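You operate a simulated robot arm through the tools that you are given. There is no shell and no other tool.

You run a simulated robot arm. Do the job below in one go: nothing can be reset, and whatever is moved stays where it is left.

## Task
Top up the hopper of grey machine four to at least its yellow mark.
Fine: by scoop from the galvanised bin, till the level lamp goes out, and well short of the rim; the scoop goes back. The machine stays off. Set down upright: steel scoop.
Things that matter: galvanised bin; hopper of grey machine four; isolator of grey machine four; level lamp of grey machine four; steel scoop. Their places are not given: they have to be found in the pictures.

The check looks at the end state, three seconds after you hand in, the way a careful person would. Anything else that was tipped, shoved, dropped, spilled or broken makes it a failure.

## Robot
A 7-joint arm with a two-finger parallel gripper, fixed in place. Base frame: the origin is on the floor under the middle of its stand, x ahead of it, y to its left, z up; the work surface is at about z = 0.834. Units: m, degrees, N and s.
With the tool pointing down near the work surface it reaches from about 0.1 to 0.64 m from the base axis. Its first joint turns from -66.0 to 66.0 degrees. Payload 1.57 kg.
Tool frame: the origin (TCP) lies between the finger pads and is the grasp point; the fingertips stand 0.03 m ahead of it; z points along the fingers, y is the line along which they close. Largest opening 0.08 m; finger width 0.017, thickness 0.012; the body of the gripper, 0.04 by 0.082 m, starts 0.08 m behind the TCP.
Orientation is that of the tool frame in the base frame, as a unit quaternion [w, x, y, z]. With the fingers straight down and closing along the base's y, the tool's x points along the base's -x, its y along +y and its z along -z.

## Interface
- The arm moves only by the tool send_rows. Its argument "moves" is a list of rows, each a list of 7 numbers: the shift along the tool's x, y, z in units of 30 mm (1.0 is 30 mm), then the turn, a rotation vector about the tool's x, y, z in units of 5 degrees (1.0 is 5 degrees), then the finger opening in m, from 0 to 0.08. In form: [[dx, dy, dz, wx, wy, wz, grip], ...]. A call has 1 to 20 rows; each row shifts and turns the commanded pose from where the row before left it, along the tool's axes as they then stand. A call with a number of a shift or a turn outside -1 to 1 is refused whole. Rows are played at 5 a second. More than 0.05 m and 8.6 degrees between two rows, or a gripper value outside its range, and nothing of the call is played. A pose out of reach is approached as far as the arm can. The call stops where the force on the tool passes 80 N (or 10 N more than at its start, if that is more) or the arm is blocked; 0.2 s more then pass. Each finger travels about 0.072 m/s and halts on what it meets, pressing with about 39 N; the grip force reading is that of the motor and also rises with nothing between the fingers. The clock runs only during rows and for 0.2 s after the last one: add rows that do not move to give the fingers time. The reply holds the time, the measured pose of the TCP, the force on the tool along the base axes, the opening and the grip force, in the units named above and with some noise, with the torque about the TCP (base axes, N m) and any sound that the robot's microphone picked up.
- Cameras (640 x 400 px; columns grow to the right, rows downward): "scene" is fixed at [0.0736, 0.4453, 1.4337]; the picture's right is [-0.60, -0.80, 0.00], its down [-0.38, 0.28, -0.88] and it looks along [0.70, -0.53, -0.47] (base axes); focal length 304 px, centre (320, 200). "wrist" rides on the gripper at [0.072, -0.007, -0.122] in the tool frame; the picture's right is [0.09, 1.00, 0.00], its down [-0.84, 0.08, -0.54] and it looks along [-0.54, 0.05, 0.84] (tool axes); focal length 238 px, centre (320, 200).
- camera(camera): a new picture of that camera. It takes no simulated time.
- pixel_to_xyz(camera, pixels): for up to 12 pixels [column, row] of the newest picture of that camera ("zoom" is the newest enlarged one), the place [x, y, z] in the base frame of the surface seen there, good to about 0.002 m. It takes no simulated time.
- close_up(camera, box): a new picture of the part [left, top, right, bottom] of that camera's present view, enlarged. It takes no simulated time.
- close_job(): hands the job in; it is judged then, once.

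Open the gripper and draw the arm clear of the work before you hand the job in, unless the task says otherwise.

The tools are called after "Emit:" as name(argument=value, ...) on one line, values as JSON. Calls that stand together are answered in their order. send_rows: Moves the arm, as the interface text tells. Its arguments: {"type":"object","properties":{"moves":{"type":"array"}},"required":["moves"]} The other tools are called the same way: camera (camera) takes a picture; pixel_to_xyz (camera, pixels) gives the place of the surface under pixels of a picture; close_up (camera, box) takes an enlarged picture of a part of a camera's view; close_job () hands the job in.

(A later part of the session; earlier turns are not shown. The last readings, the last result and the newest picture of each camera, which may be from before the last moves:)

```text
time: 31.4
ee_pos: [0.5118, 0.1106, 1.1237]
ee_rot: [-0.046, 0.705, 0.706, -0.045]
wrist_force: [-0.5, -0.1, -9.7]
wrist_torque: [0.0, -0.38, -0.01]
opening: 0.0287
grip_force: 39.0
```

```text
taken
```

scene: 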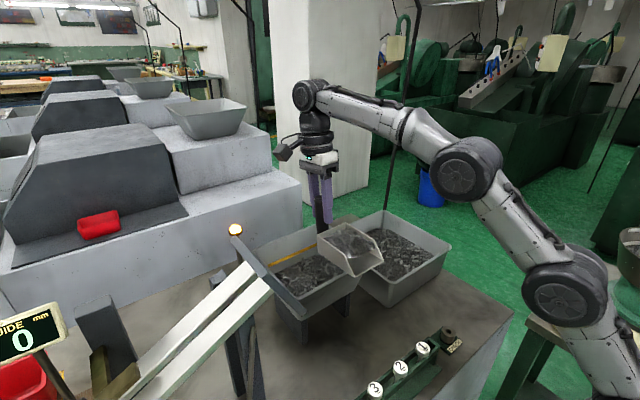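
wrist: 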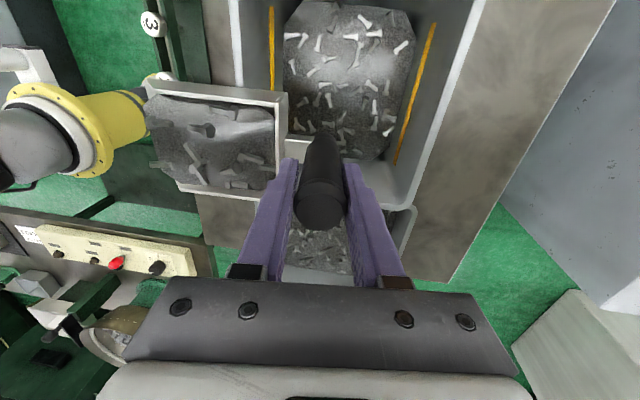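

The load is held over the hopper's near side. I'm moving forward while levelling, so the lip comes inside the hopper's rim (lip x≈0.44) before I tip it.

Emit:
send_rows(moves=[[0, 0.383, 0.055, -0.25, 0, 0, 0.0], [0, 0.382, 0.063, -0.25, 0, 0, 0.0], [0, 0.38, 0.07, -0.25, 0, 0, 0.0], [0, 0.378, 0.08, -0.25, 0, 0, 0.0], [0, 0.375, 0.09, -0.25, 0, 0, 0.0], [0, 0.373, 0.1, -0.25, 0, 0, 0.0], [0, 0, 0, 0, 0, 0, 0.0]])

Emit:
close_up(camera="scene", box=[220, 140, 420, 330])

Emit:
camera(camera="wrist")

```text
time: 33.0
ee_pos: [0.5778, 0.1094, 1.1042]
ee_rot: [0.001, 0.707, 0.708, 0.0]
wrist_force: [0.1, -0.1, -9.1]
wrist_torque: [0.0, -0.31, 0.01]
opening: 0.0284
grip_force: 38.6
```

```text
2.11 times, centred on (320, 235) of scene
```

zoom: 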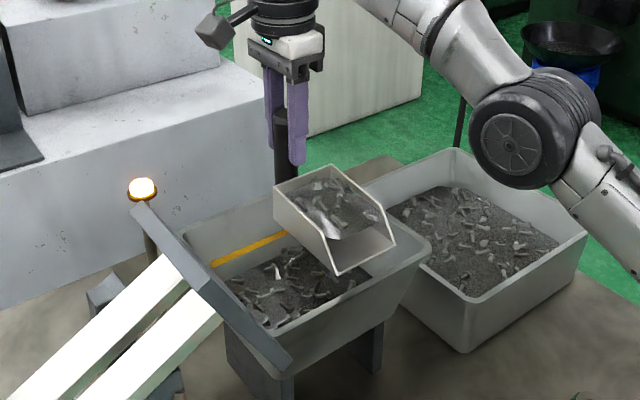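

```text
taken
```

wrist: 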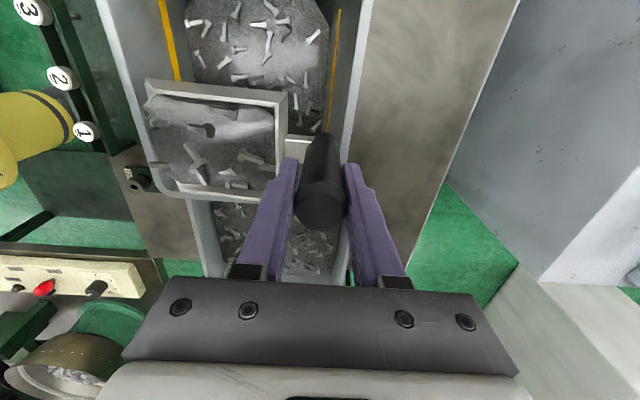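

The full pan is now over the hopper's opening. I'm starting the tip with the lip kept just above the rim plane and inside it; first to 20°.

Emit:
send_rows(moves=[[0, 0.043, -0.303, -1, 0, 0, 0.0], [0.22, 0.03, -0.339, -1, 0, 0, 0.0], [0.22, 0.025, -0.317, -1, 0, 0, 0.0], [0.22, -0.013, -0.3, -1, 0, 0, 0.0], [0, 0, 0, 0, 0, 0, 0.0]])

Emit:
close_up(camera="scene", box=[220, 140, 420, 330])

```text
time: 34.2
ee_pos: [0.5761, 0.1305, 1.1415]
ee_rot: [0.122, 0.696, 0.697, 0.123]
wrist_force: [0.1, -0.2, -9.7]
wrist_torque: [0.01, -0.16, -0.02]
opening: 0.0285
grip_force: 38.4
```

```text
2.11 times, centred on (320, 235) of scene
```

zoom: 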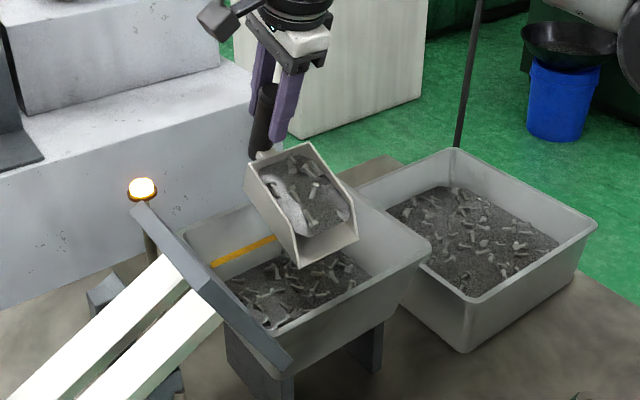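

At 20° the load still holds and the lip is over the hopper's interior. I'm continuing to 40°.

Emit:
send_rows(moves=[[0, -0.024, -0.285, -1, 0, 0, 0.0], [0, -0.064, -0.28, -1, 0, 0, 0.0], [0, -0.104, -0.28, -1, 0, 0, 0.0], [0, -0.14, -0.294, -1, 0, 0, 0.0], [0, 0, 0, 0, 0, 0, 0.0]])

Emit:
close_up(camera="scene", box=[220, 140, 420, 330])

```text
time: 35.4
ee_pos: [0.5518, 0.1302, 1.1684]
ee_rot: [0.243, 0.664, 0.664, 0.242]
wrist_force: [0.5, -0.7, -7.5]
wrist_torque: [0.03, 0.03, -0.01]
opening: 0.0286
grip_force: 38.1
```

```text
2.11 times, centred on (320, 235) of scene
```

zoom: 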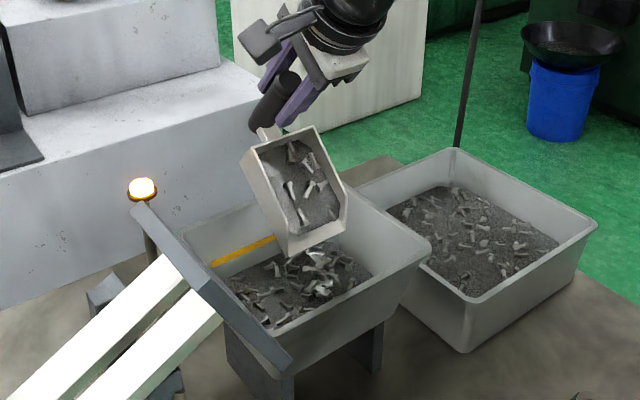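

Pouring has begun (force down to 7.5 N) and the stream lands inside the hopper. I'm continuing to 60°.

Emit:
send_rows(moves=[[0, -0.15, -0.283, -1, 0, 0, 0.0], [0, -0.139, -0.299, -1, 0, 0, 0.0], [0, -0.166, -0.317, -1, 0, 0, 0.0], [0, -0.191, -0.342, -1, 0, 0, 0.0], [0, 0, 0, 0, 0, 0, 0.0], [0, 0, 0, 0, 0, 0, 0.0]])

Emit:
close_up(camera="scene", box=[220, 140, 420, 330])

```text
time: 36.8
ee_pos: [0.5121, 0.13, 1.1785]
ee_rot: [0.354, 0.612, 0.612, 0.354]
wrist_force: [-0.2, 0.6, -3.6]
wrist_torque: [0.01, 0.08, -0.05]
opening: 0.0288
grip_force: 38.9
```

```text
2.11 times, centred on (320, 235) of scene
```

zoom: 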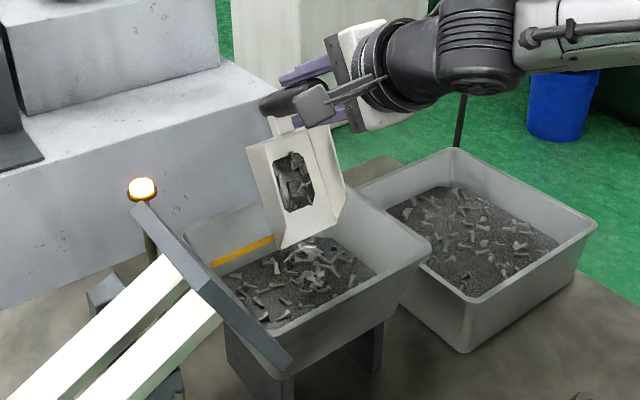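

Mostly poured: 3.6 N against about 2 N empty, with a little left at the back of the pan. I'm tipping on to 75° about the lip to empty it.

Emit:
send_rows(moves=[[0, -0.217, -0.375, -1, 0, 0, 0.0], [0, -0.2, -0.349, -1, 0, 0, 0.0], [0, -0.2, -0.353, -1, 0, 0, 0.0], [0, 0, 0, 0, 0, 0, 0.0], [0, 0, 0, 0, 0, 0, 0.0], [0, 0, 0, 0, 0, 0, 0.0]])

Emit:
camera(camera="scene")

Emit:
close_up(camera="scene", box=[220, 140, 420, 330])

```text
time: 38.2
ee_pos: [0.4733, 0.1313, 1.1754]
ee_rot: [0.43, 0.561, 0.561, 0.43]
wrist_force: [0.3, -0.2, -1.9]
wrist_torque: [0.04, 0.06, 0.0]
opening: 0.0287
grip_force: 38.6
```

```text
taken
```

scene: 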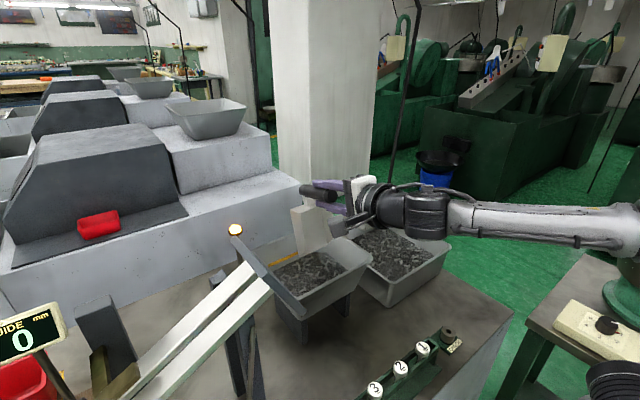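

```text
2.11 times, centred on (320, 235) of scene
```

zoom: 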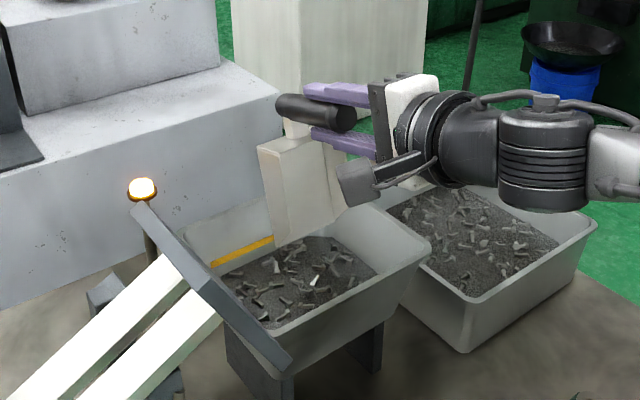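

The scoop is empty (1.9 N) and the lamp at (236,230) is still lit. I'll measure the hopper level now.

Emit:
pixel_to_xyz(camera="zoom", pixels=[[330, 285], [300, 300], [340, 255], [260, 280], [280, 300], [355, 270], [310, 250], [235, 275], [290, 275], [265, 310], [320, 270], [370, 270]])

Emit:
pixel_to_xyz(camera="scene", pixels=[[380, 240], [400, 260], [420, 255], [395, 245], [370, 240], [400, 275]])

```text
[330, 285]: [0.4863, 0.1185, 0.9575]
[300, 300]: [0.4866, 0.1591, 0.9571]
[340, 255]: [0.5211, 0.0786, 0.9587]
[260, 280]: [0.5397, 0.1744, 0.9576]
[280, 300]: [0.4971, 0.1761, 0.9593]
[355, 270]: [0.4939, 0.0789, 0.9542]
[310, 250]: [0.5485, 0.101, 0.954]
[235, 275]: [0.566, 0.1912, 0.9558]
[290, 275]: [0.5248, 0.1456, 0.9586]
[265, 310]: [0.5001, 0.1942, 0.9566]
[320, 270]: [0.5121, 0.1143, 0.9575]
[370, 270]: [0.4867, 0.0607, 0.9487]
```

```text
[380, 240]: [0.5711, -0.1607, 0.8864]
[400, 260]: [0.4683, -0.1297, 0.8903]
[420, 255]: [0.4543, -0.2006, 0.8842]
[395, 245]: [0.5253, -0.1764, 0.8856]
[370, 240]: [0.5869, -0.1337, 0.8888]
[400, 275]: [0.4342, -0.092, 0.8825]
```

The hopper level is now about 0.957, a rise of roughly 7.5 mm per scoop, and the mark's top is 0.968, so it needs about two more. I'm untilting to 45° while rising and then going back to the bin on a fresh lane (y≈-0.08).

Emit:
send_rows(moves=[[0, 0.204, 0.118, 1, 0, 0, 0.0], [0, 0.21, 0.1, 1, 0, 0, 0.0], [0, 0.22, 0.08, 1, 0, 0, 0.0], [0, 0.228, 0.061, 1, 0, 0, 0.0], [0, 0.232, 0.04, 1, 0, 0, 0.0], [0, 0.234, 0.02, 1, 0, 0, 0.0], [0, 0, 0, 0, 0, 0, 0.0]])

Emit:
camera(camera="wrist")

Emit:
close_up(camera="scene", box=[220, 140, 420, 330])

```text
time: 39.8
ee_pos: [0.5034, 0.1322, 1.205]
ee_rot: [0.269, 0.654, 0.653, 0.27]
wrist_force: [-0.4, 0.1, -1.8]
wrist_torque: [0.0, 0.03, 0.02]
opening: 0.0285
grip_force: 38.3
```

```text
taken
```

wrist: 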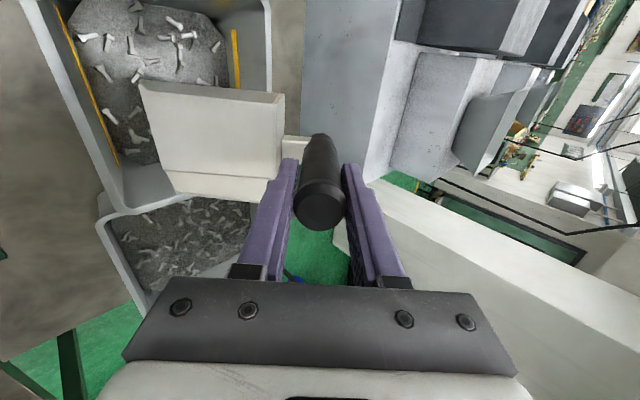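

```text
2.11 times, centred on (320, 235) of scene
```

zoom: 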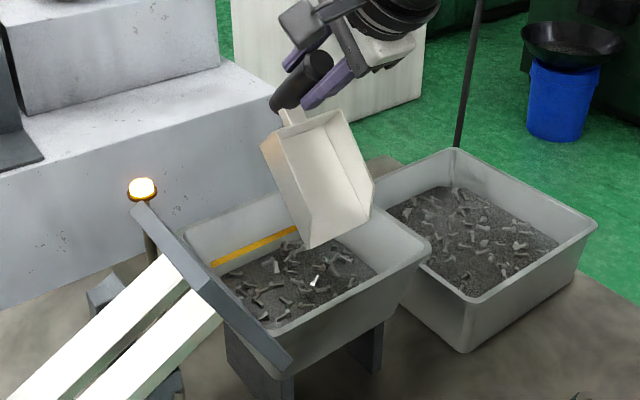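

The pan is visibly empty and sits straight in the grip. I'm moving back over the bin's lane at y≈-0.08, then down to the start height.

Emit:
send_rows(moves=[[-0.88, 0, 0, 0, 0, 0, 0.0], [-0.88, 0, 0, 0, 0, 0, 0.0], [-0.88, 0, 0, 0, 0, 0, 0.0], [-0.88, 0, 0, 0, 0, 0, 0.0], [-0.88, 0, 0, 0, 0, 0, 0.0], [-0.88, 0, 0, 0, 0, 0, 0.0], [-0.88, 0, 0, 0, 0, 0, 0.0], [-0.88, 0, 0, 0, 0, 0, 0.0], [0, -0.12, 0.85, 0, 0, 0, 0.0], [0, -0.12, 0.85, 0, 0, 0, 0.0], [0, -0.12, 0.85, 0, 0, 0, 0.0], [0, -0.12, 0.85, 0, 0, 0, 0.0], [0, -0.12, 0.85, 0, 0, 0, 0.0], [0, -0.12, 0.85, 0, 0, 0, 0.0], [0, -0.12, 0.85, 0, 0, 0, 0.0], [0, 0, 0, 0, 0, 0, 0.0], [0, 0, 0, 0, 0, 0, 0.0]])

Emit:
close_up(camera="scene", box=[320, 130, 480, 310])

Emit:
camera(camera="wrist")

```text
time: 43.4
ee_pos: [0.6126, -0.0799, 1.0608]
ee_rot: [0.27, 0.654, 0.653, 0.27]
wrist_force: [-0.6, 0.6, -1.5]
wrist_torque: [-0.06, 0.01, 0.0]
opening: 0.0285
grip_force: 38.5
```

```text
2.22 times, centred on (400, 220) of scene
```

zoom: 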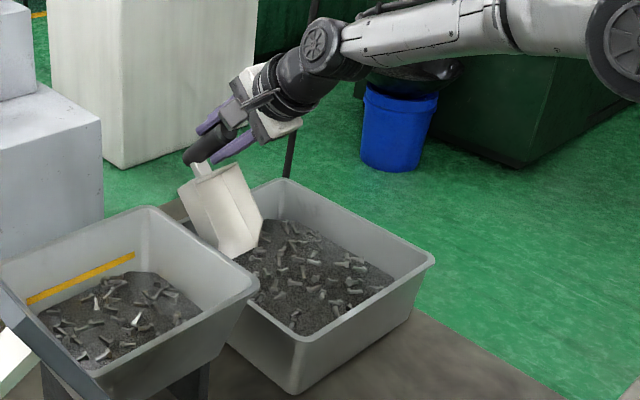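

```text
taken
```

wrist: 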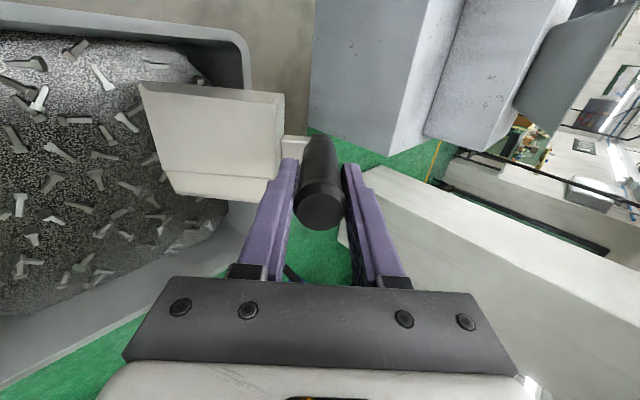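

The pan is aligned over the near lane with its start pose as planned. I'm dipping the lip slightly deeper than last time and then sweeping and levelling in the same way.

Emit:
send_rows(moves=[[-0.15, -0.35, 0.235, 0, 0, 0, 0.0], [-0.15, -0.35, 0.235, 0, 0, 0, 0.0], [0, -0.37, 0.2, 0, 0, 0, 0.0], [0, -0.37, 0.2, 0, 0, 0, 0.0], [0, 0, 0, 0, 0, 0, 0.0]])

Emit:
send_rows(moves=[[0, -0.422, 0.082, 0.6, 0, 0, 0.0], [0, -0.317, -0.061, 0.6, 0, 0, 0.0], [0, -0.257, -0.006, 0.8, 0, 0, 0.0], [0, -0.276, 0.022, 0.8, 0, 0, 0.0], [0, 0, 0, 0, 0, 0, 0.0]])

Emit:
close_up(camera="scene", box=[320, 130, 480, 310])

```text
time: 44.6
ee_pos: [0.5993, -0.0894, 1.0123]
ee_rot: [0.27, 0.653, 0.654, 0.27]
wrist_force: [0.4, 0.5, -4.8]
wrist_torque: [0.02, 0.06, 0.0]
opening: 0.0284
grip_force: 38.1
```

```text
time: 45.8
ee_pos: [0.5719, -0.0902, 0.986]
ee_rot: [0.188, 0.681, 0.682, 0.188]
wrist_force: [-0.6, -0.3, -9.1]
wrist_torque: [-0.04, -0.07, 0.01]
opening: 0.0285
grip_force: 38.4
```

```text
2.22 times, centred on (400, 220) of scene
```

zoom: 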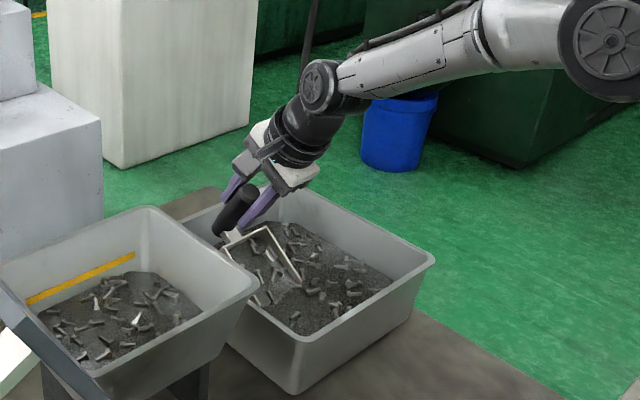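

The load is at 9.1 N with no side force. I'm completing the sweep and levelling the pan inside the bin.

Emit:
send_rows(moves=[[0, -0.269, 0.072, 0.8, 0, 0, 0.0], [0, -0.212, 0.101, 0.8, 0, 0, 0.0], [0, -0.17, 0.084, 0.8, 0, 0, 0.0], [0, -0.028, 0.0, 0.8, 0, 0, 0.0], [0, 0.145, 0.04, 1, 0, 0, 0.0], [0, 0.15, 0.0, 1, 0, 0, 0.0], [0, 0.15, -0.1, 1, 0, 0, 0.0], [0, 0.05, -0.4, 0.6, 0, 0, 0.0], [0, 0, 0, 0, 0, 0, 0.0], [0, 0, 0, 0, 0, 0, 0.0]])

Emit:
close_up(camera="scene", box=[320, 130, 480, 310])

Emit:
camera(camera="wrist")

```text
time: 48.0
ee_pos: [0.5726, -0.0891, 0.9855]
ee_rot: [-0.019, 0.707, 0.707, -0.019]
wrist_force: [0.0, 0.1, -8.5]
wrist_torque: [0.01, -0.34, 0.01]
opening: 0.0287
grip_force: 38.4
```

```text
2.22 times, centred on (400, 220) of scene
```

zoom: 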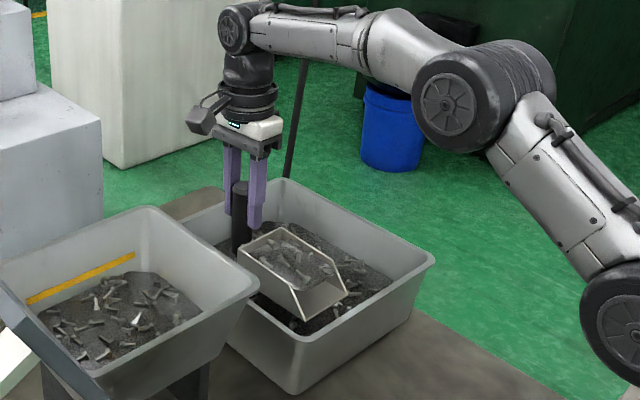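

```text
taken
```

wrist: 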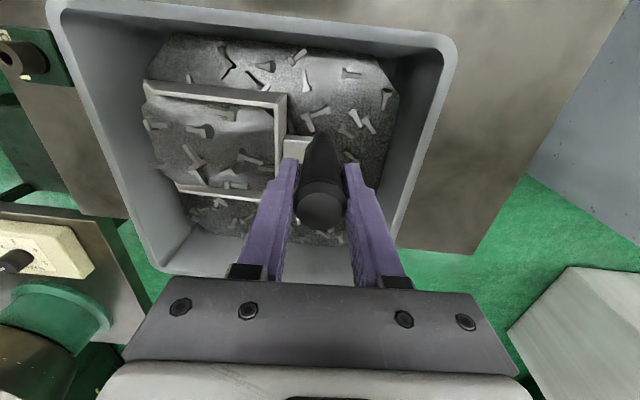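

The pan is full and level again. I'm lifting straight up first, then up and back, so the arm stays within reach this time.

Emit:
send_rows(moves=[[0, -0.02, -0.3, 0.2, 0, 0, 0.0], [0, -0.022, -0.4, 0.2, 0, 0, 0.0], [0, -0.025, -0.45, 0.1, 0, 0, 0.0], [0, -0.03, -0.45, 0, 0, 0, 0.0], [0, -0.03, -0.45, 0, 0, 0, 0.0], [0, -0.376, -0.433, 0, 0, 0, 0.0], [0, -0.376, -0.433, 0, 0, 0, 0.0], [0, -0.376, -0.433, 0, 0, 0, 0.0], [0, -0.376, -0.433, 0, 0, 0, 0.0], [0, -0.376, -0.433, 0, 0, 0, 0.0], [0, 0, -0.2, 0, 0, 0, 0.0], [0, 0, 0, 0, 0, 0, 0.0]])

Emit:
camera(camera="scene")

Emit:
camera(camera="wrist")

```text
time: 50.6
ee_pos: [0.5233, -0.09, 1.1231]
ee_rot: [-0.034, 0.706, 0.707, -0.034]
wrist_force: [0.0, 0.1, -9.8]
wrist_torque: [-0.02, -0.39, -0.02]
opening: 0.0286
grip_force: 38.3
```

```text
taken
```

scene: 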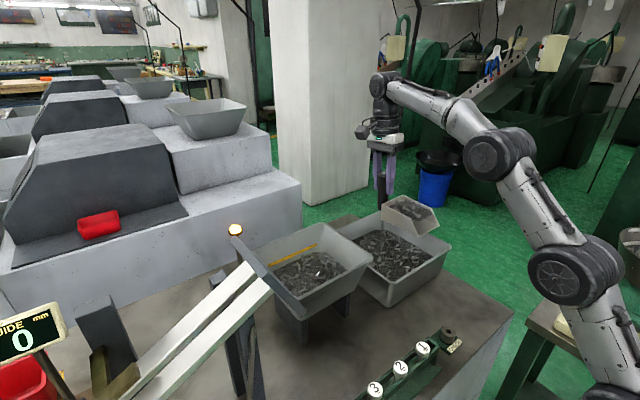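

```text
taken
```

wrist: 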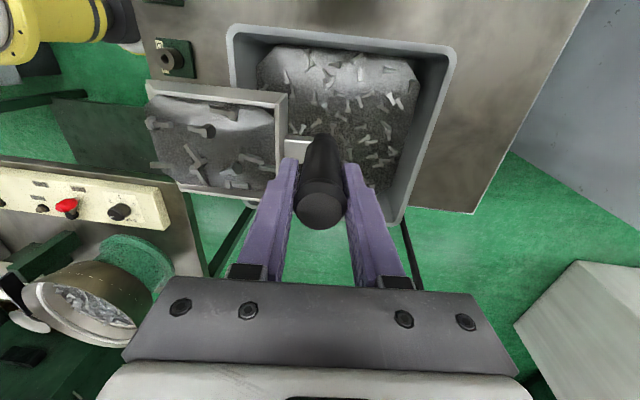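

The scoop is full (9.8 N) at z 1.123, clear of everything. I'm carrying it slowly to y≈0.115 over the hopper.

Emit:
send_rows(moves=[[0.2, 0, 0, 0, 0, 0, 0.0], [0.4, 0, 0, 0, 0, 0, 0.0], [0.5, 0, 0, 0, 0, 0, 0.0], [0.5, 0, 0, 0, 0, 0, 0.0], [0.5, 0, 0, 0, 0, 0, 0.0], [0.5, 0, 0, 0, 0, 0, 0.0], [0.5, 0, 0, 0, 0, 0, 0.0], [0.5, 0, 0, 0, 0, 0, 0.0], [0.5, 0, 0, 0, 0, 0, 0.0], [0.5, 0, 0, 0, 0, 0, 0.0], [0.5, 0, 0, 0, 0, 0, 0.0], [0.5, 0, 0, 0, 0, 0, 0.0], [0.5, 0, 0, 0, 0, 0, 0.0], [0.5, 0, 0, 0, 0, 0, 0.0], [0.2, 0, 0, 0, 0, 0, 0.0], [0, 0, 0, 0, 0, 0, 0.0]])

Emit:
send_rows(moves=[[0, 0.303, 0.07, -0.18, 0, 0, 0.0], [0, 0.302, 0.075, -0.18, 0, 0, 0.0], [0, 0.302, 0.08, -0.18, 0, 0, 0.0], [0, 0.302, 0.09, -0.18, 0, 0, 0.0], [0, 0.302, 0.1, -0.18, 0, 0, 0.0], [0, 0.302, 0.1, -0.18, 0, 0, 0.0], [0, 0, 0, 0, 0, 0, 0.0]])

Emit:
close_up(camera="scene", box=[220, 140, 420, 330])

Emit:
camera(camera="wrist")

```text
time: 54.0
ee_pos: [0.524, 0.114, 1.1234]
ee_rot: [-0.035, 0.706, 0.706, -0.034]
wrist_force: [-0.1, 0.5, -8.2]
wrist_torque: [-0.01, -0.39, 0.0]
opening: 0.0285
grip_force: 38.8
```

```text
time: 55.6
ee_pos: [0.5772, 0.1142, 1.1055]
ee_rot: [0.0, 0.707, 0.707, 0.0]
wrist_force: [0.2, 0.2, -9.8]
wrist_torque: [0.01, -0.33, 0.02]
opening: 0.0285
grip_force: 38.7
```

```text
2.11 times, centred on (320, 235) of scene
```

zoom: 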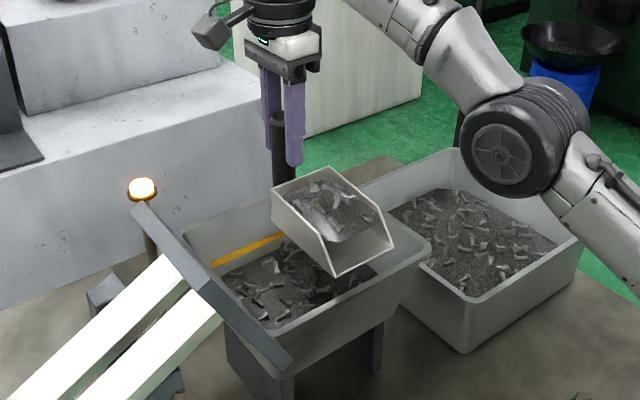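

```text
taken
```

wrist: 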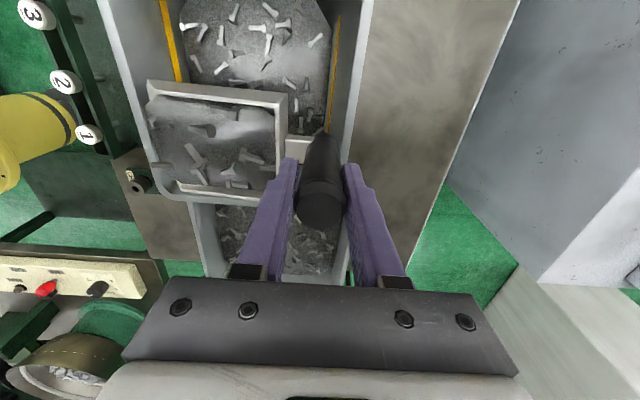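

Same pose as for the first pour. I'm tipping again, first to 40° in steps with the lip inside the hopper.

Emit:
send_rows(moves=[[0, 0.043, -0.303, -1, 0, 0, 0.0], [0.2, 0.03, -0.339, -1, 0, 0, 0.0], [0.2, 0.025, -0.317, -1, 0, 0, 0.0], [0.2, -0.013, -0.3, -1, 0, 0, 0.0], [0, -0.024, -0.285, -1, 0, 0, 0.0], [0, -0.064, -0.28, -1, 0, 0, 0.0], [0, -0.104, -0.28, -1, 0, 0, 0.0], [0, -0.14, -0.294, -1, 0, 0, 0.0], [0, 0, 0, 0, 0, 0, 0.0]])

Emit:
send_rows(moves=[[0, -0.15, -0.283, -1, 0, 0, 0.0], [0, -0.139, -0.299, -1, 0, 0, 0.0], [0, -0.166, -0.317, -1, 0, 0, 0.0], [0, -0.191, -0.342, -1, 0, 0, 0.0], [0, 0, 0, 0, 0, 0, 0.0], [0, 0, 0, 0, 0, 0, 0.0]])

Emit:
close_up(camera="scene", box=[220, 140, 420, 330])

```text
time: 57.6
ee_pos: [0.5517, 0.1321, 1.1676]
ee_rot: [0.241, 0.665, 0.665, 0.241]
wrist_force: [-0.6, 0.5, -7.9]
wrist_torque: [0.06, 0.04, 0.03]
opening: 0.0286
grip_force: 38.5
```

```text
time: 59.0
ee_pos: [0.5105, 0.1333, 1.1771]
ee_rot: [0.353, 0.612, 0.612, 0.354]
wrist_force: [-0.5, -0.1, -3.2]
wrist_torque: [-0.03, 0.08, 0.01]
opening: 0.0285
grip_force: 38.5
```

```text
2.11 times, centred on (320, 235) of scene
```

zoom: 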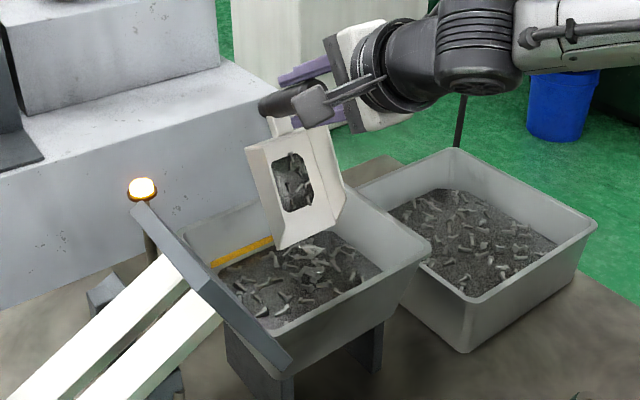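

Again a little remains at the back (3.2 N). I'm tipping to 75° to empty it, then measuring the level.

Emit:
send_rows(moves=[[0, -0.217, -0.375, -1, 0, 0, 0.0], [0, -0.2, -0.349, -1, 0, 0, 0.0], [0, -0.2, -0.353, -1, 0, 0, 0.0], [0, 0, 0, 0, 0, 0, 0.0], [0, 0, 0, 0, 0, 0, 0.0], [0, 0, 0, 0, 0, 0, 0.0], [0, 0, 0, 0, 0, 0, 0.0]])

Emit:
close_up(camera="scene", box=[220, 140, 420, 330])

Emit:
pixel_to_xyz(camera="zoom", pixels=[[330, 285], [300, 300], [340, 255], [260, 280], [280, 300], [355, 270], [310, 250], [235, 275], [290, 275], [265, 310], [320, 270], [370, 270]])

```text
time: 60.6
ee_pos: [0.4745, 0.1316, 1.1734]
ee_rot: [0.43, 0.562, 0.561, 0.43]
wrist_force: [-0.8, 0.1, -1.9]
wrist_torque: [0.0, 0.08, -0.01]
opening: 0.0287
grip_force: 38.3
```

```text
2.11 times, centred on (320, 235) of scene
```

zoom: 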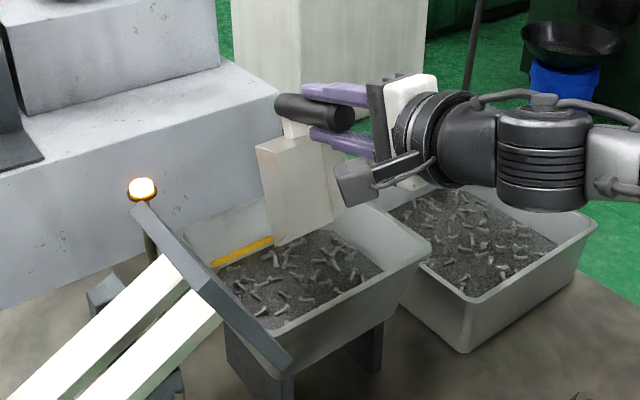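

```text
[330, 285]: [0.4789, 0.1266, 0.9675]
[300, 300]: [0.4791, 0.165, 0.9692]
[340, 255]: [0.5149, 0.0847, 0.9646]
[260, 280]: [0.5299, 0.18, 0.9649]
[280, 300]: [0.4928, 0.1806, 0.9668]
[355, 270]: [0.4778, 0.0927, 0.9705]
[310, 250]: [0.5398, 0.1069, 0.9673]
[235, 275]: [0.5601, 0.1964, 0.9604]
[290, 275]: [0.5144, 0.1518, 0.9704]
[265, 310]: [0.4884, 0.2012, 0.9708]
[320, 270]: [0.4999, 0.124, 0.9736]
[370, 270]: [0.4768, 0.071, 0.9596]
```

The level is now about 0.9665 on average, right at the yellow band, but the lamp still shows lit. I'll untilt and rise, which gives it time, and look again.

Emit:
send_rows(moves=[[0, 0.204, 0.118, 1, 0, 0, 0.0], [0, 0.21, 0.1, 1, 0, 0, 0.0], [0, 0.22, 0.08, 1, 0, 0, 0.0], [0, 0.228, 0.061, 1, 0, 0, 0.0], [0, 0.232, 0.04, 1, 0, 0, 0.0], [0, 0.234, 0.02, 1, 0, 0, 0.0], [-0.88, 0, 0, 0, 0, 0, 0.0], [-0.88, 0, 0, 0, 0, 0, 0.0], [-0.88, 0, 0, 0, 0, 0, 0.0], [-0.88, 0, 0, 0, 0, 0, 0.0], [-0.88, 0, 0, 0, 0, 0, 0.0], [-0.88, 0, 0, 0, 0, 0, 0.0], [-0.88, 0, 0, 0, 0, 0, 0.0], [-0.88, 0, 0, 0, 0, 0, 0.0], [0, 0, 0, 0, 0, 0, 0.0], [0, 0, 0, 0, 0, 0, 0.0]])

Emit:
camera(camera="scene")

Emit:
close_up(camera="scene", box=[220, 200, 380, 330])

```text
time: 64.0
ee_pos: [0.5029, -0.0788, 1.2051]
ee_rot: [0.27, 0.654, 0.654, 0.27]
wrist_force: [1.3, -0.3, -1.5]
wrist_torque: [0.02, 0.01, -0.03]
opening: 0.0287
grip_force: 38.5
```

```text
taken
```

scene: 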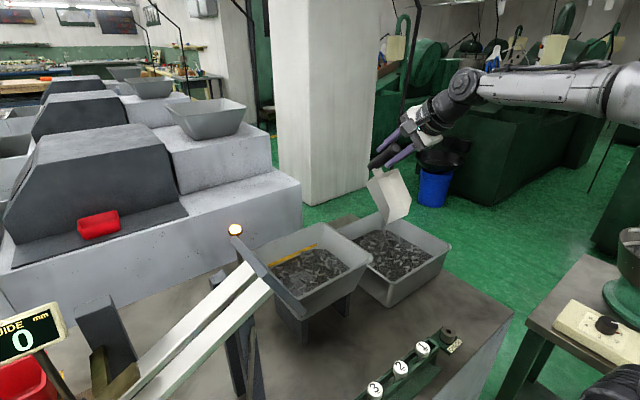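

```text
3.08 times, centred on (300, 265) of scene
```

zoom: 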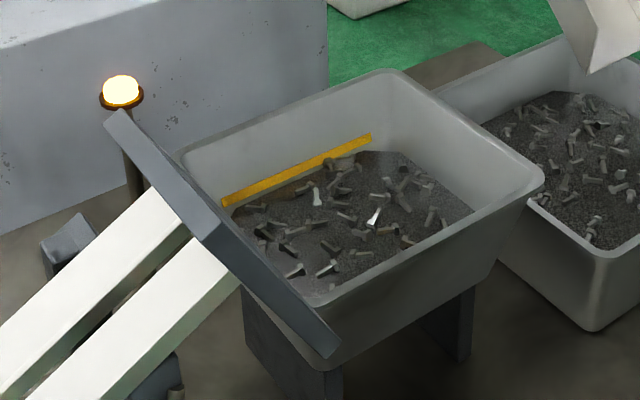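

The lamp is still lit and the fill just touches the lower edge of the mark, so one more scoop is needed. I'm going to a fresh lane (y≈-0.16) in the bin.

Emit:
send_rows(moves=[[-0.9, 0, 0, 0, 0, 0, 0.0], [-0.9, 0, 0, 0, 0, 0, 0.0], [-0.9, 0, 0, 0, 0, 0, 0.0], [0, -0.12, 0.85, 0, 0, 0, 0.0], [0, -0.12, 0.85, 0, 0, 0, 0.0], [0, -0.12, 0.85, 0, 0, 0, 0.0], [0, -0.12, 0.85, 0, 0, 0, 0.0], [0, -0.12, 0.85, 0, 0, 0, 0.0], [0, -0.12, 0.85, 0, 0, 0, 0.0], [0, -0.12, 0.85, 0, 0, 0, 0.0], [0, 0, 0, 0, 0, 0, 0.0], [0, 0, 0, 0, 0, 0, 0.0]])

Emit:
close_up(camera="scene", box=[320, 130, 480, 310])

Emit:
camera(camera="wrist")

```text
time: 66.6
ee_pos: [0.6113, -0.1601, 1.0613]
ee_rot: [0.27, 0.653, 0.654, 0.271]
wrist_force: [-0.6, -0.6, -1.1]
wrist_torque: [0.01, 0.01, -0.01]
opening: 0.0285
grip_force: 38.3
```

```text
2.22 times, centred on (400, 220) of scene
```

zoom: 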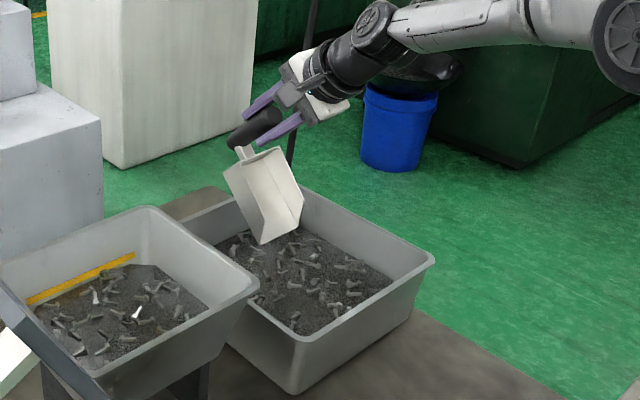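

```text
taken
```

wrist: 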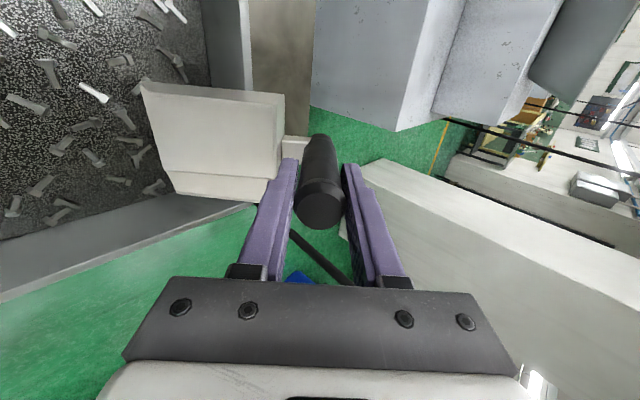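

The scoop is aligned, with the pan edge about 35 mm from the side wall. I'm dipping and sweeping with the same motion as the second scoop.

Emit:
send_rows(moves=[[0, -0.35, 0.235, 0, 0, 0, 0.0], [0, -0.35, 0.235, 0, 0, 0, 0.0], [0, -0.4, 0.22, 0, 0, 0, 0.0], [0, -0.4, 0.22, 0, 0, 0, 0.0], [0, 0, 0, 0, 0, 0, 0.0]])

Emit:
send_rows(moves=[[0, -0.422, 0.082, 0.6, 0, 0, 0.0], [0, -0.317, -0.061, 0.6, 0, 0, 0.0], [0, -0.257, -0.006, 0.8, 0, 0, 0.0], [0, -0.276, 0.022, 0.8, 0, 0, 0.0], [0, 0, 0, 0, 0, 0, 0.0]])

Emit:
send_rows(moves=[[0, -0.269, 0.072, 0.8, 0, 0, 0.0], [0, -0.212, 0.101, 0.8, 0, 0, 0.0], [0, -0.17, 0.084, 0.8, 0, 0, 0.0], [0, -0.028, 0.0, 0.8, 0, 0, 0.0], [0, 0.145, 0.04, 1, 0, 0, 0.0], [0, 0.15, 0.0, 1, 0, 0, 0.0], [0, 0.15, -0.1, 1, 0, 0, 0.0], [0, 0.05, -0.4, 0.6, 0, 0, 0.0], [0, 0, 0, 0, 0, 0, 0.0], [0, 0, 0, 0, 0, 0, 0.0]])

Emit:
close_up(camera="scene", box=[320, 130, 480, 310])

Emit:
camera(camera="wrist")

```text
time: 67.8
ee_pos: [0.5995, -0.1601, 1.0099]
ee_rot: [0.27, 0.654, 0.654, 0.269]
wrist_force: [0.5, 0.0, -4.9]
wrist_torque: [0.0, 0.04, 0.0]
opening: 0.0286
grip_force: 38.3
```

```text
time: 69.0
ee_pos: [0.572, -0.1604, 0.9836]
ee_rot: [0.188, 0.682, 0.682, 0.187]
wrist_force: [0.1, 0.3, -8.2]
wrist_torque: [0.03, -0.08, 0.0]
opening: 0.0284
grip_force: 38.6
```

```text
time: 71.2
ee_pos: [0.5718, -0.1595, 0.983]
ee_rot: [-0.02, 0.707, 0.707, -0.02]
wrist_force: [0.0, 0.0, -9.0]
wrist_torque: [0.01, -0.36, 0.01]
opening: 0.0285
grip_force: 38.4
```

```text
2.22 times, centred on (400, 220) of scene
```

zoom: 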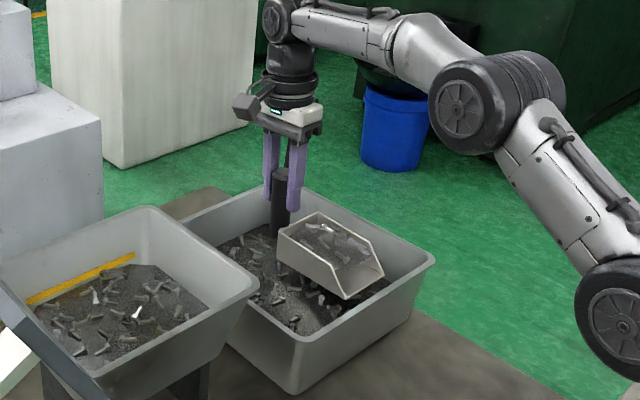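

```text
taken
```

wrist: 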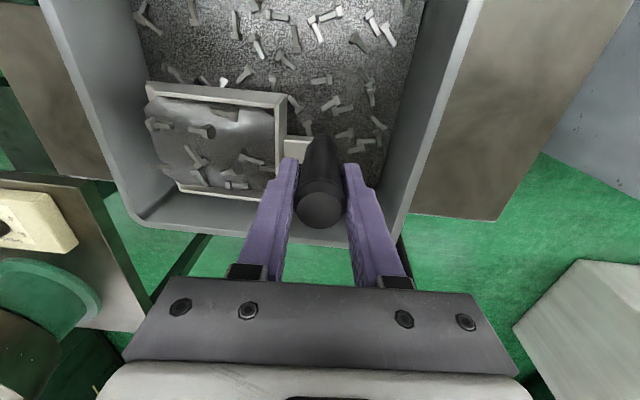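

Full again and level at θ≈−3°. I'm lifting straight up past the rim, then up and back.

Emit:
send_rows(moves=[[0, -0.02, -0.35, 0.2, 0, 0, 0.0], [0, -0.022, -0.45, 0.2, 0, 0, 0.0], [0, -0.025, -0.5, 0.1, 0, 0, 0.0], [0, -0.15, -0.5, 0, 0, 0, 0.0], [0, -0.3, -0.45, 0, 0, 0, 0.0], [0, -0.35, -0.433, 0, 0, 0, 0.0], [0, -0.376, -0.433, 0, 0, 0, 0.0], [0, -0.376, -0.433, 0, 0, 0, 0.0], [0, -0.376, -0.433, 0, 0, 0, 0.0], [0, 0, -0.433, 0, 0, 0, 0.0], [0, 0, -0.2, 0, 0, 0, 0.0], [0, 0, 0, 0, 0, 0, 0.0]])

Emit:
camera(camera="wrist")

```text
time: 73.8
ee_pos: [0.5235, -0.1596, 1.1278]
ee_rot: [-0.034, 0.707, 0.706, -0.035]
wrist_force: [-0.1, 0.5, -9.7]
wrist_torque: [0.05, -0.36, 0.01]
opening: 0.0286
grip_force: 38.3
```

```text
taken
```

wrist: 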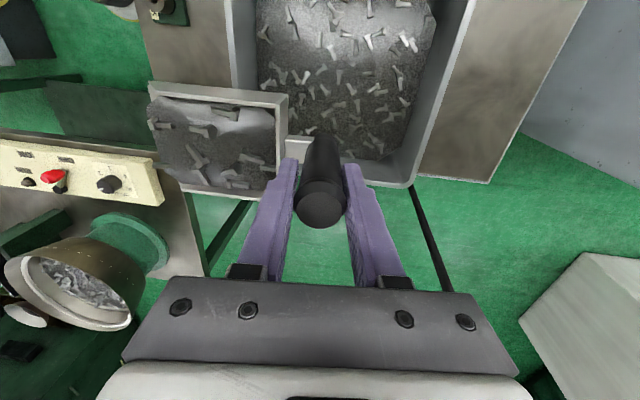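

The load is held (9.7 N) at z 1.128. I'm carrying it sideways slowly to y≈0.114 above the hopper.

Emit:
send_rows(moves=[[0.2, 0, 0, 0, 0, 0, 0.0], [0.4, 0, 0, 0, 0, 0, 0.0], [0.5, 0, 0, 0, 0, 0, 0.0], [0.55, 0, 0, 0, 0, 0, 0.0], [0.55, 0, 0, 0, 0, 0, 0.0], [0.55, 0, 0, 0, 0, 0, 0.0], [0.55, 0, 0, 0, 0, 0, 0.0], [0.55, 0, 0, 0, 0, 0, 0.0], [0.55, 0, 0, 0, 0, 0, 0.0], [0.55, 0, 0, 0, 0, 0, 0.0], [0.55, 0, 0, 0, 0, 0, 0.0], [0.55, 0, 0, 0, 0, 0, 0.0], [0.55, 0, 0, 0, 0, 0, 0.0], [0.55, 0, 0, 0, 0, 0, 0.0], [0.55, 0, 0, 0, 0, 0, 0.0], [0.5, 0, 0, 0, 0, 0, 0.0], [0.5, 0, 0, 0, 0, 0, 0.0], [0.3, 0, 0, 0, 0, 0, 0.0], [0.15, 0, 0, 0, 0, 0, 0.0], [0, 0, 0, 0, 0, 0, 0.0]])

Emit:
send_rows(moves=[[0, 0.303, 0.07, -0.18, 0, 0, 0.0], [0, 0.302, 0.075, -0.18, 0, 0, 0.0], [0, 0.302, 0.08, -0.18, 0, 0, 0.0], [0, 0.302, 0.09, -0.18, 0, 0, 0.0], [0, 0.302, 0.1, -0.18, 0, 0, 0.0], [0, 0.302, 0.1, -0.18, 0, 0, 0.0], [0, 0, 0, 0, 0, 0, 0.0]])

Emit:
close_up(camera="scene", box=[220, 140, 420, 330])

Emit:
camera(camera="wrist")

```text
time: 78.0
ee_pos: [0.5234, 0.1167, 1.1284]
ee_rot: [-0.035, 0.706, 0.706, -0.034]
wrist_force: [0.0, 0.6, -10.1]
wrist_torque: [0.03, -0.36, 0.04]
opening: 0.0286
grip_force: 38.7
```

```text
time: 79.6
ee_pos: [0.5746, 0.1147, 1.1083]
ee_rot: [-0.001, 0.708, 0.707, 0.0]
wrist_force: [0.3, 0.1, -9.3]
wrist_torque: [0.02, -0.33, 0.0]
opening: 0.0285
grip_force: 38.6
out of reach, approached as far as the arm can: row 6
```

```text
2.11 times, centred on (320, 235) of scene
```

zoom: 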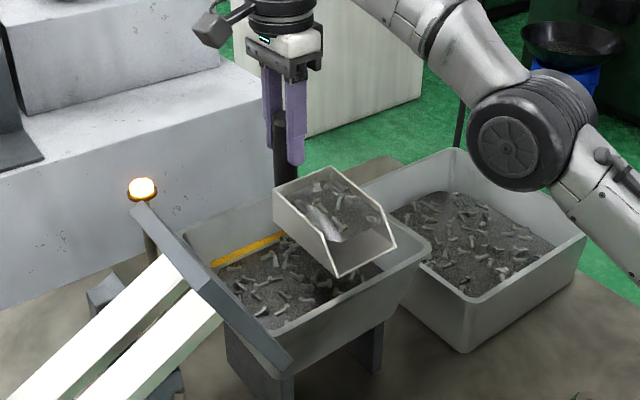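

```text
taken
```

wrist: 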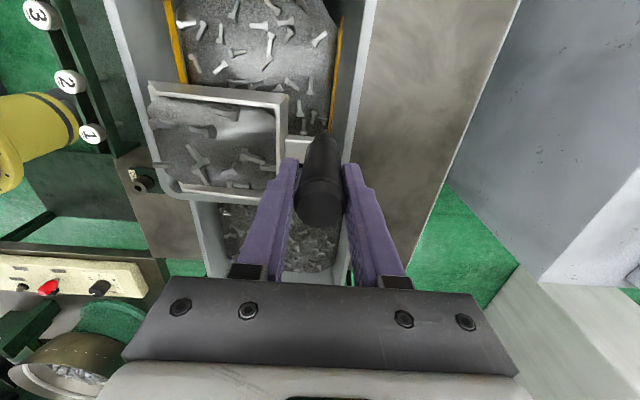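

In position; the lip is at about x 0.436, inside the rim. I'm tipping the third scoop in steps, nudging slightly further forward at the start.

Emit:
send_rows(moves=[[0, 0.09, -0.25, -1, 0, 0, 0.0], [0.2, 0.06, -0.3, -1, 0, 0, 0.0], [0.2, 0.025, -0.317, -1, 0, 0, 0.0], [0.2, -0.013, -0.3, -1, 0, 0, 0.0], [0, -0.024, -0.285, -1, 0, 0, 0.0], [0, -0.064, -0.28, -1, 0, 0, 0.0], [0, -0.104, -0.28, -1, 0, 0, 0.0], [0, -0.14, -0.294, -1, 0, 0, 0.0], [0, 0, 0, 0, 0, 0, 0.0]])

Emit:
send_rows(moves=[[0, -0.15, -0.283, -1, 0, 0, 0.0], [0, -0.139, -0.299, -1, 0, 0, 0.0], [0, -0.166, -0.317, -1, 0, 0, 0.0], [0, -0.191, -0.342, -1, 0, 0, 0.0], [0, 0, 0, 0, 0, 0, 0.0], [0, 0, 0, 0, 0, 0, 0.0]])

Emit:
close_up(camera="scene", box=[220, 140, 420, 330])

```text
time: 81.6
ee_pos: [0.5492, 0.1326, 1.1678]
ee_rot: [0.241, 0.665, 0.665, 0.241]
wrist_force: [0.4, -0.9, -7.0]
wrist_torque: [0.02, 0.02, -0.01]
opening: 0.0287
grip_force: 38.7
```

```text
time: 83.0
ee_pos: [0.5112, 0.1332, 1.1792]
ee_rot: [0.353, 0.613, 0.613, 0.352]
wrist_force: [-0.1, -0.5, -3.5]
wrist_torque: [-0.02, 0.09, 0.03]
opening: 0.0288
grip_force: 38.8
```

```text
2.11 times, centred on (320, 235) of scene
```

zoom: 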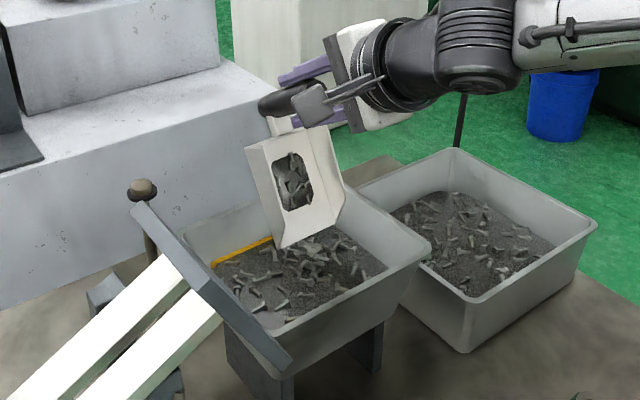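

The lamp at (236,230) has gone out. I'm tipping the small remainder into the hopper so the scoop is empty; the level stays far below the rim.

Emit:
send_rows(moves=[[0, -0.217, -0.375, -1, 0, 0, 0.0], [0, -0.2, -0.349, -1, 0, 0, 0.0], [0, -0.2, -0.353, -1, 0, 0, 0.0], [0, 0, 0, 0, 0, 0, 0.0], [0, 0, 0, 0, 0, 0, 0.0], [0, 0, 0, 0, 0, 0, 0.0], [0, 0, 0, 0, 0, 0, 0.0], [0, 0, 0, 0, 0, 0, 0.0]])

Emit:
close_up(camera="scene", box=[220, 140, 420, 330])

Emit:
pixel_to_xyz(camera="zoom", pixels=[[330, 285], [300, 300], [340, 255], [260, 280], [280, 300], [355, 270], [310, 250], [235, 275], [290, 275], [265, 310], [320, 270], [370, 270]])

```text
time: 84.8
ee_pos: [0.4734, 0.1315, 1.1744]
ee_rot: [0.429, 0.562, 0.562, 0.429]
wrist_force: [0.2, -0.1, -2.0]
wrist_torque: [0.0, 0.05, -0.02]
opening: 0.0285
grip_force: 39.0
```

```text
2.11 times, centred on (320, 235) of scene
```

zoom: 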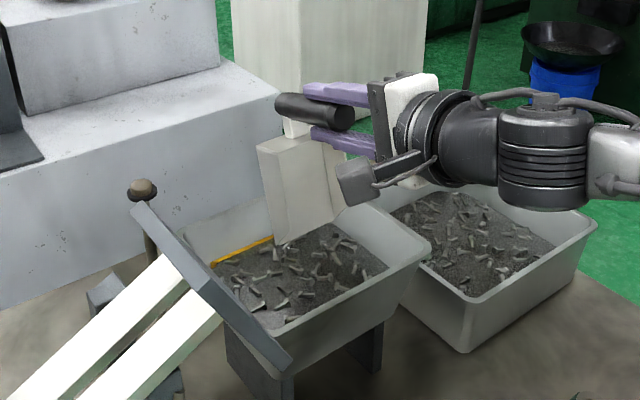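

```text
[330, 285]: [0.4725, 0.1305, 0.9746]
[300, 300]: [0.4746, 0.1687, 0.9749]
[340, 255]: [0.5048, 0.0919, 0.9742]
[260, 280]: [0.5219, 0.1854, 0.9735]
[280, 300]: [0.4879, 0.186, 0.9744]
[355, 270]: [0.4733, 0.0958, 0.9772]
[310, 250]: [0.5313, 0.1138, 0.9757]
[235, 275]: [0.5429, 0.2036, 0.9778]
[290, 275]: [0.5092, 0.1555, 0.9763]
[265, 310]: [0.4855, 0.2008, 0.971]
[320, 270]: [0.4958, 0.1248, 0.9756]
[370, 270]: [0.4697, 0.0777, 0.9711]
```

The lamp is out and the hopper level averages about 0.975, above the mark's top (0.968) and about 39 mm below the rim. I'm untilting and moving away from the hopper over the bin.

Emit:
send_rows(moves=[[0, 0.204, 0.118, 1, 0, 0, 0.0], [0, 0.21, 0.1, 1, 0, 0, 0.0], [0, 0.22, 0.08, 1, 0, 0, 0.0], [0, 0.228, 0.061, 1, 0, 0, 0.0], [0, 0.232, 0.04, 1, 0, 0, 0.0], [0, 0.234, 0.02, 1, 0, 0, 0.0], [-0.88, 0, 0, 0, 0, 0, 0.0], [-0.88, 0, 0, 0, 0, 0, 0.0], [-0.88, 0, 0, 0, 0, 0, 0.0], [-0.88, 0, 0, 0, 0, 0, 0.0], [-0.88, 0, 0, 0, 0, 0, 0.0], [-0.88, 0, 0, 0, 0, 0, 0.0], [-0.88, 0, 0, 0, 0, 0, 0.0], [-0.88, 0, 0, 0, 0, 0, 0.0], [-0.88, 0, 0, 0, 0, 0, 0.0], [0, 0, 0, 0, 0, 0, 0.0], [0, 0, 0, 0, 0, 0, 0.0]])

Emit:
camera(camera="scene")

Emit:
close_up(camera="scene", box=[220, 200, 380, 330])

Emit:
pixel_to_xyz(camera="zoom", pixels=[[240, 205], [270, 190], [300, 178], [330, 165], [350, 155], [380, 160], [420, 175], [450, 195], [400, 200], [300, 250], [350, 230], [330, 280]])

```text
time: 88.4
ee_pos: [0.5044, -0.1052, 1.2039]
ee_rot: [0.269, 0.654, 0.654, 0.27]
wrist_force: [-0.5, -0.5, -2.3]
wrist_torque: [0.04, 0.05, 0.0]
opening: 0.0287
grip_force: 39.1
```

```text
taken
```

scene: 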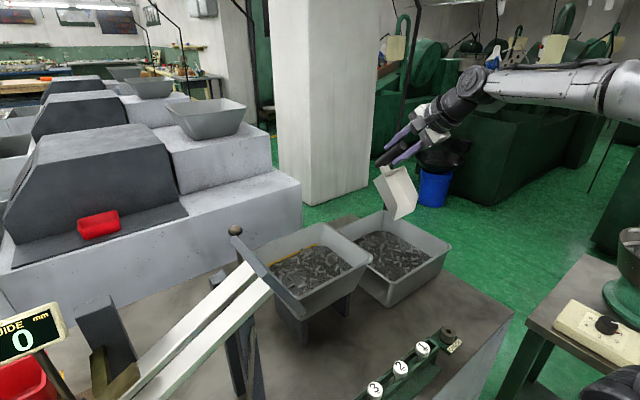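

```text
3.08 times, centred on (300, 265) of scene
```

zoom: 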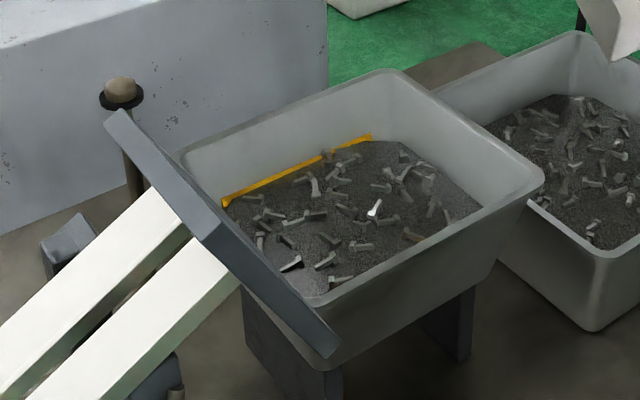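

```text
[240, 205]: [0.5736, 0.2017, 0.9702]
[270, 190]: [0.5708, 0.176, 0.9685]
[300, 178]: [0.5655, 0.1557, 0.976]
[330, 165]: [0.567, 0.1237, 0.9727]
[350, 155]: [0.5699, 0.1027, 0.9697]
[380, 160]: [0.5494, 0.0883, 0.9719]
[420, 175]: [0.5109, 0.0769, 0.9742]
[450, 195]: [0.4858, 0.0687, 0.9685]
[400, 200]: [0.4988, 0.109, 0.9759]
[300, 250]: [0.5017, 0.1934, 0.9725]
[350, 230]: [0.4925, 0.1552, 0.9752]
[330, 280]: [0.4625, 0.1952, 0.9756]
```

The lamp is out, and the fill covers the mark band at about 0.97–0.976 across the hopper. I'm levelling the scoop over the bin while lowering it into comfortable reach.

Emit:
send_rows(moves=[[0, -0.22, 0.22, 1, 0, 0, 0.0], [0, -0.2, 0.24, 1, 0, 0, 0.0], [0, -0.178, 0.254, 1, 0, 0, 0.0], [0, -0.155, 0.268, 1, 0, 0, 0.0], [0, -0.131, 0.281, 1, 0, 0, 0.0], [0, -0.106, 0.291, 1, 0, 0, 0.0], [0, -0.08, 0.3, 1, 0, 0, 0.0], [0, -0.054, 0.305, 1, 0, 0, 0.0], [0, -0.027, 0.309, 1, 0, 0, 0.0], [0, 0, 0, 0, 0, 0, 0.0]])

Emit:
camera(camera="wrist")

```text
time: 90.6
ee_pos: [0.5038, -0.1057, 1.1212]
ee_rot: [-0.002, 0.707, 0.708, -0.002]
wrist_force: [-0.3, -0.1, -2.1]
wrist_torque: [-0.02, -0.07, 0.02]
opening: 0.0286
grip_force: 38.6
```

```text
taken
```

wrist: 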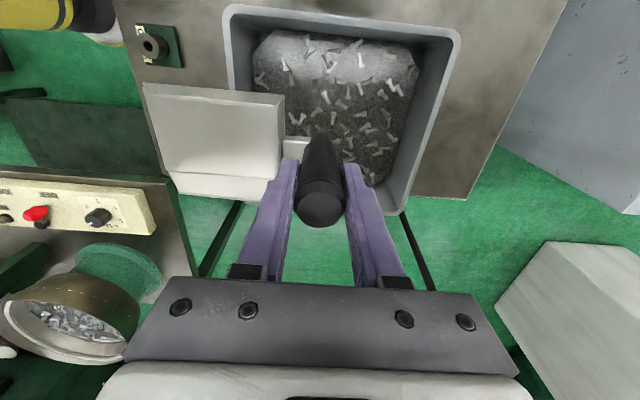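

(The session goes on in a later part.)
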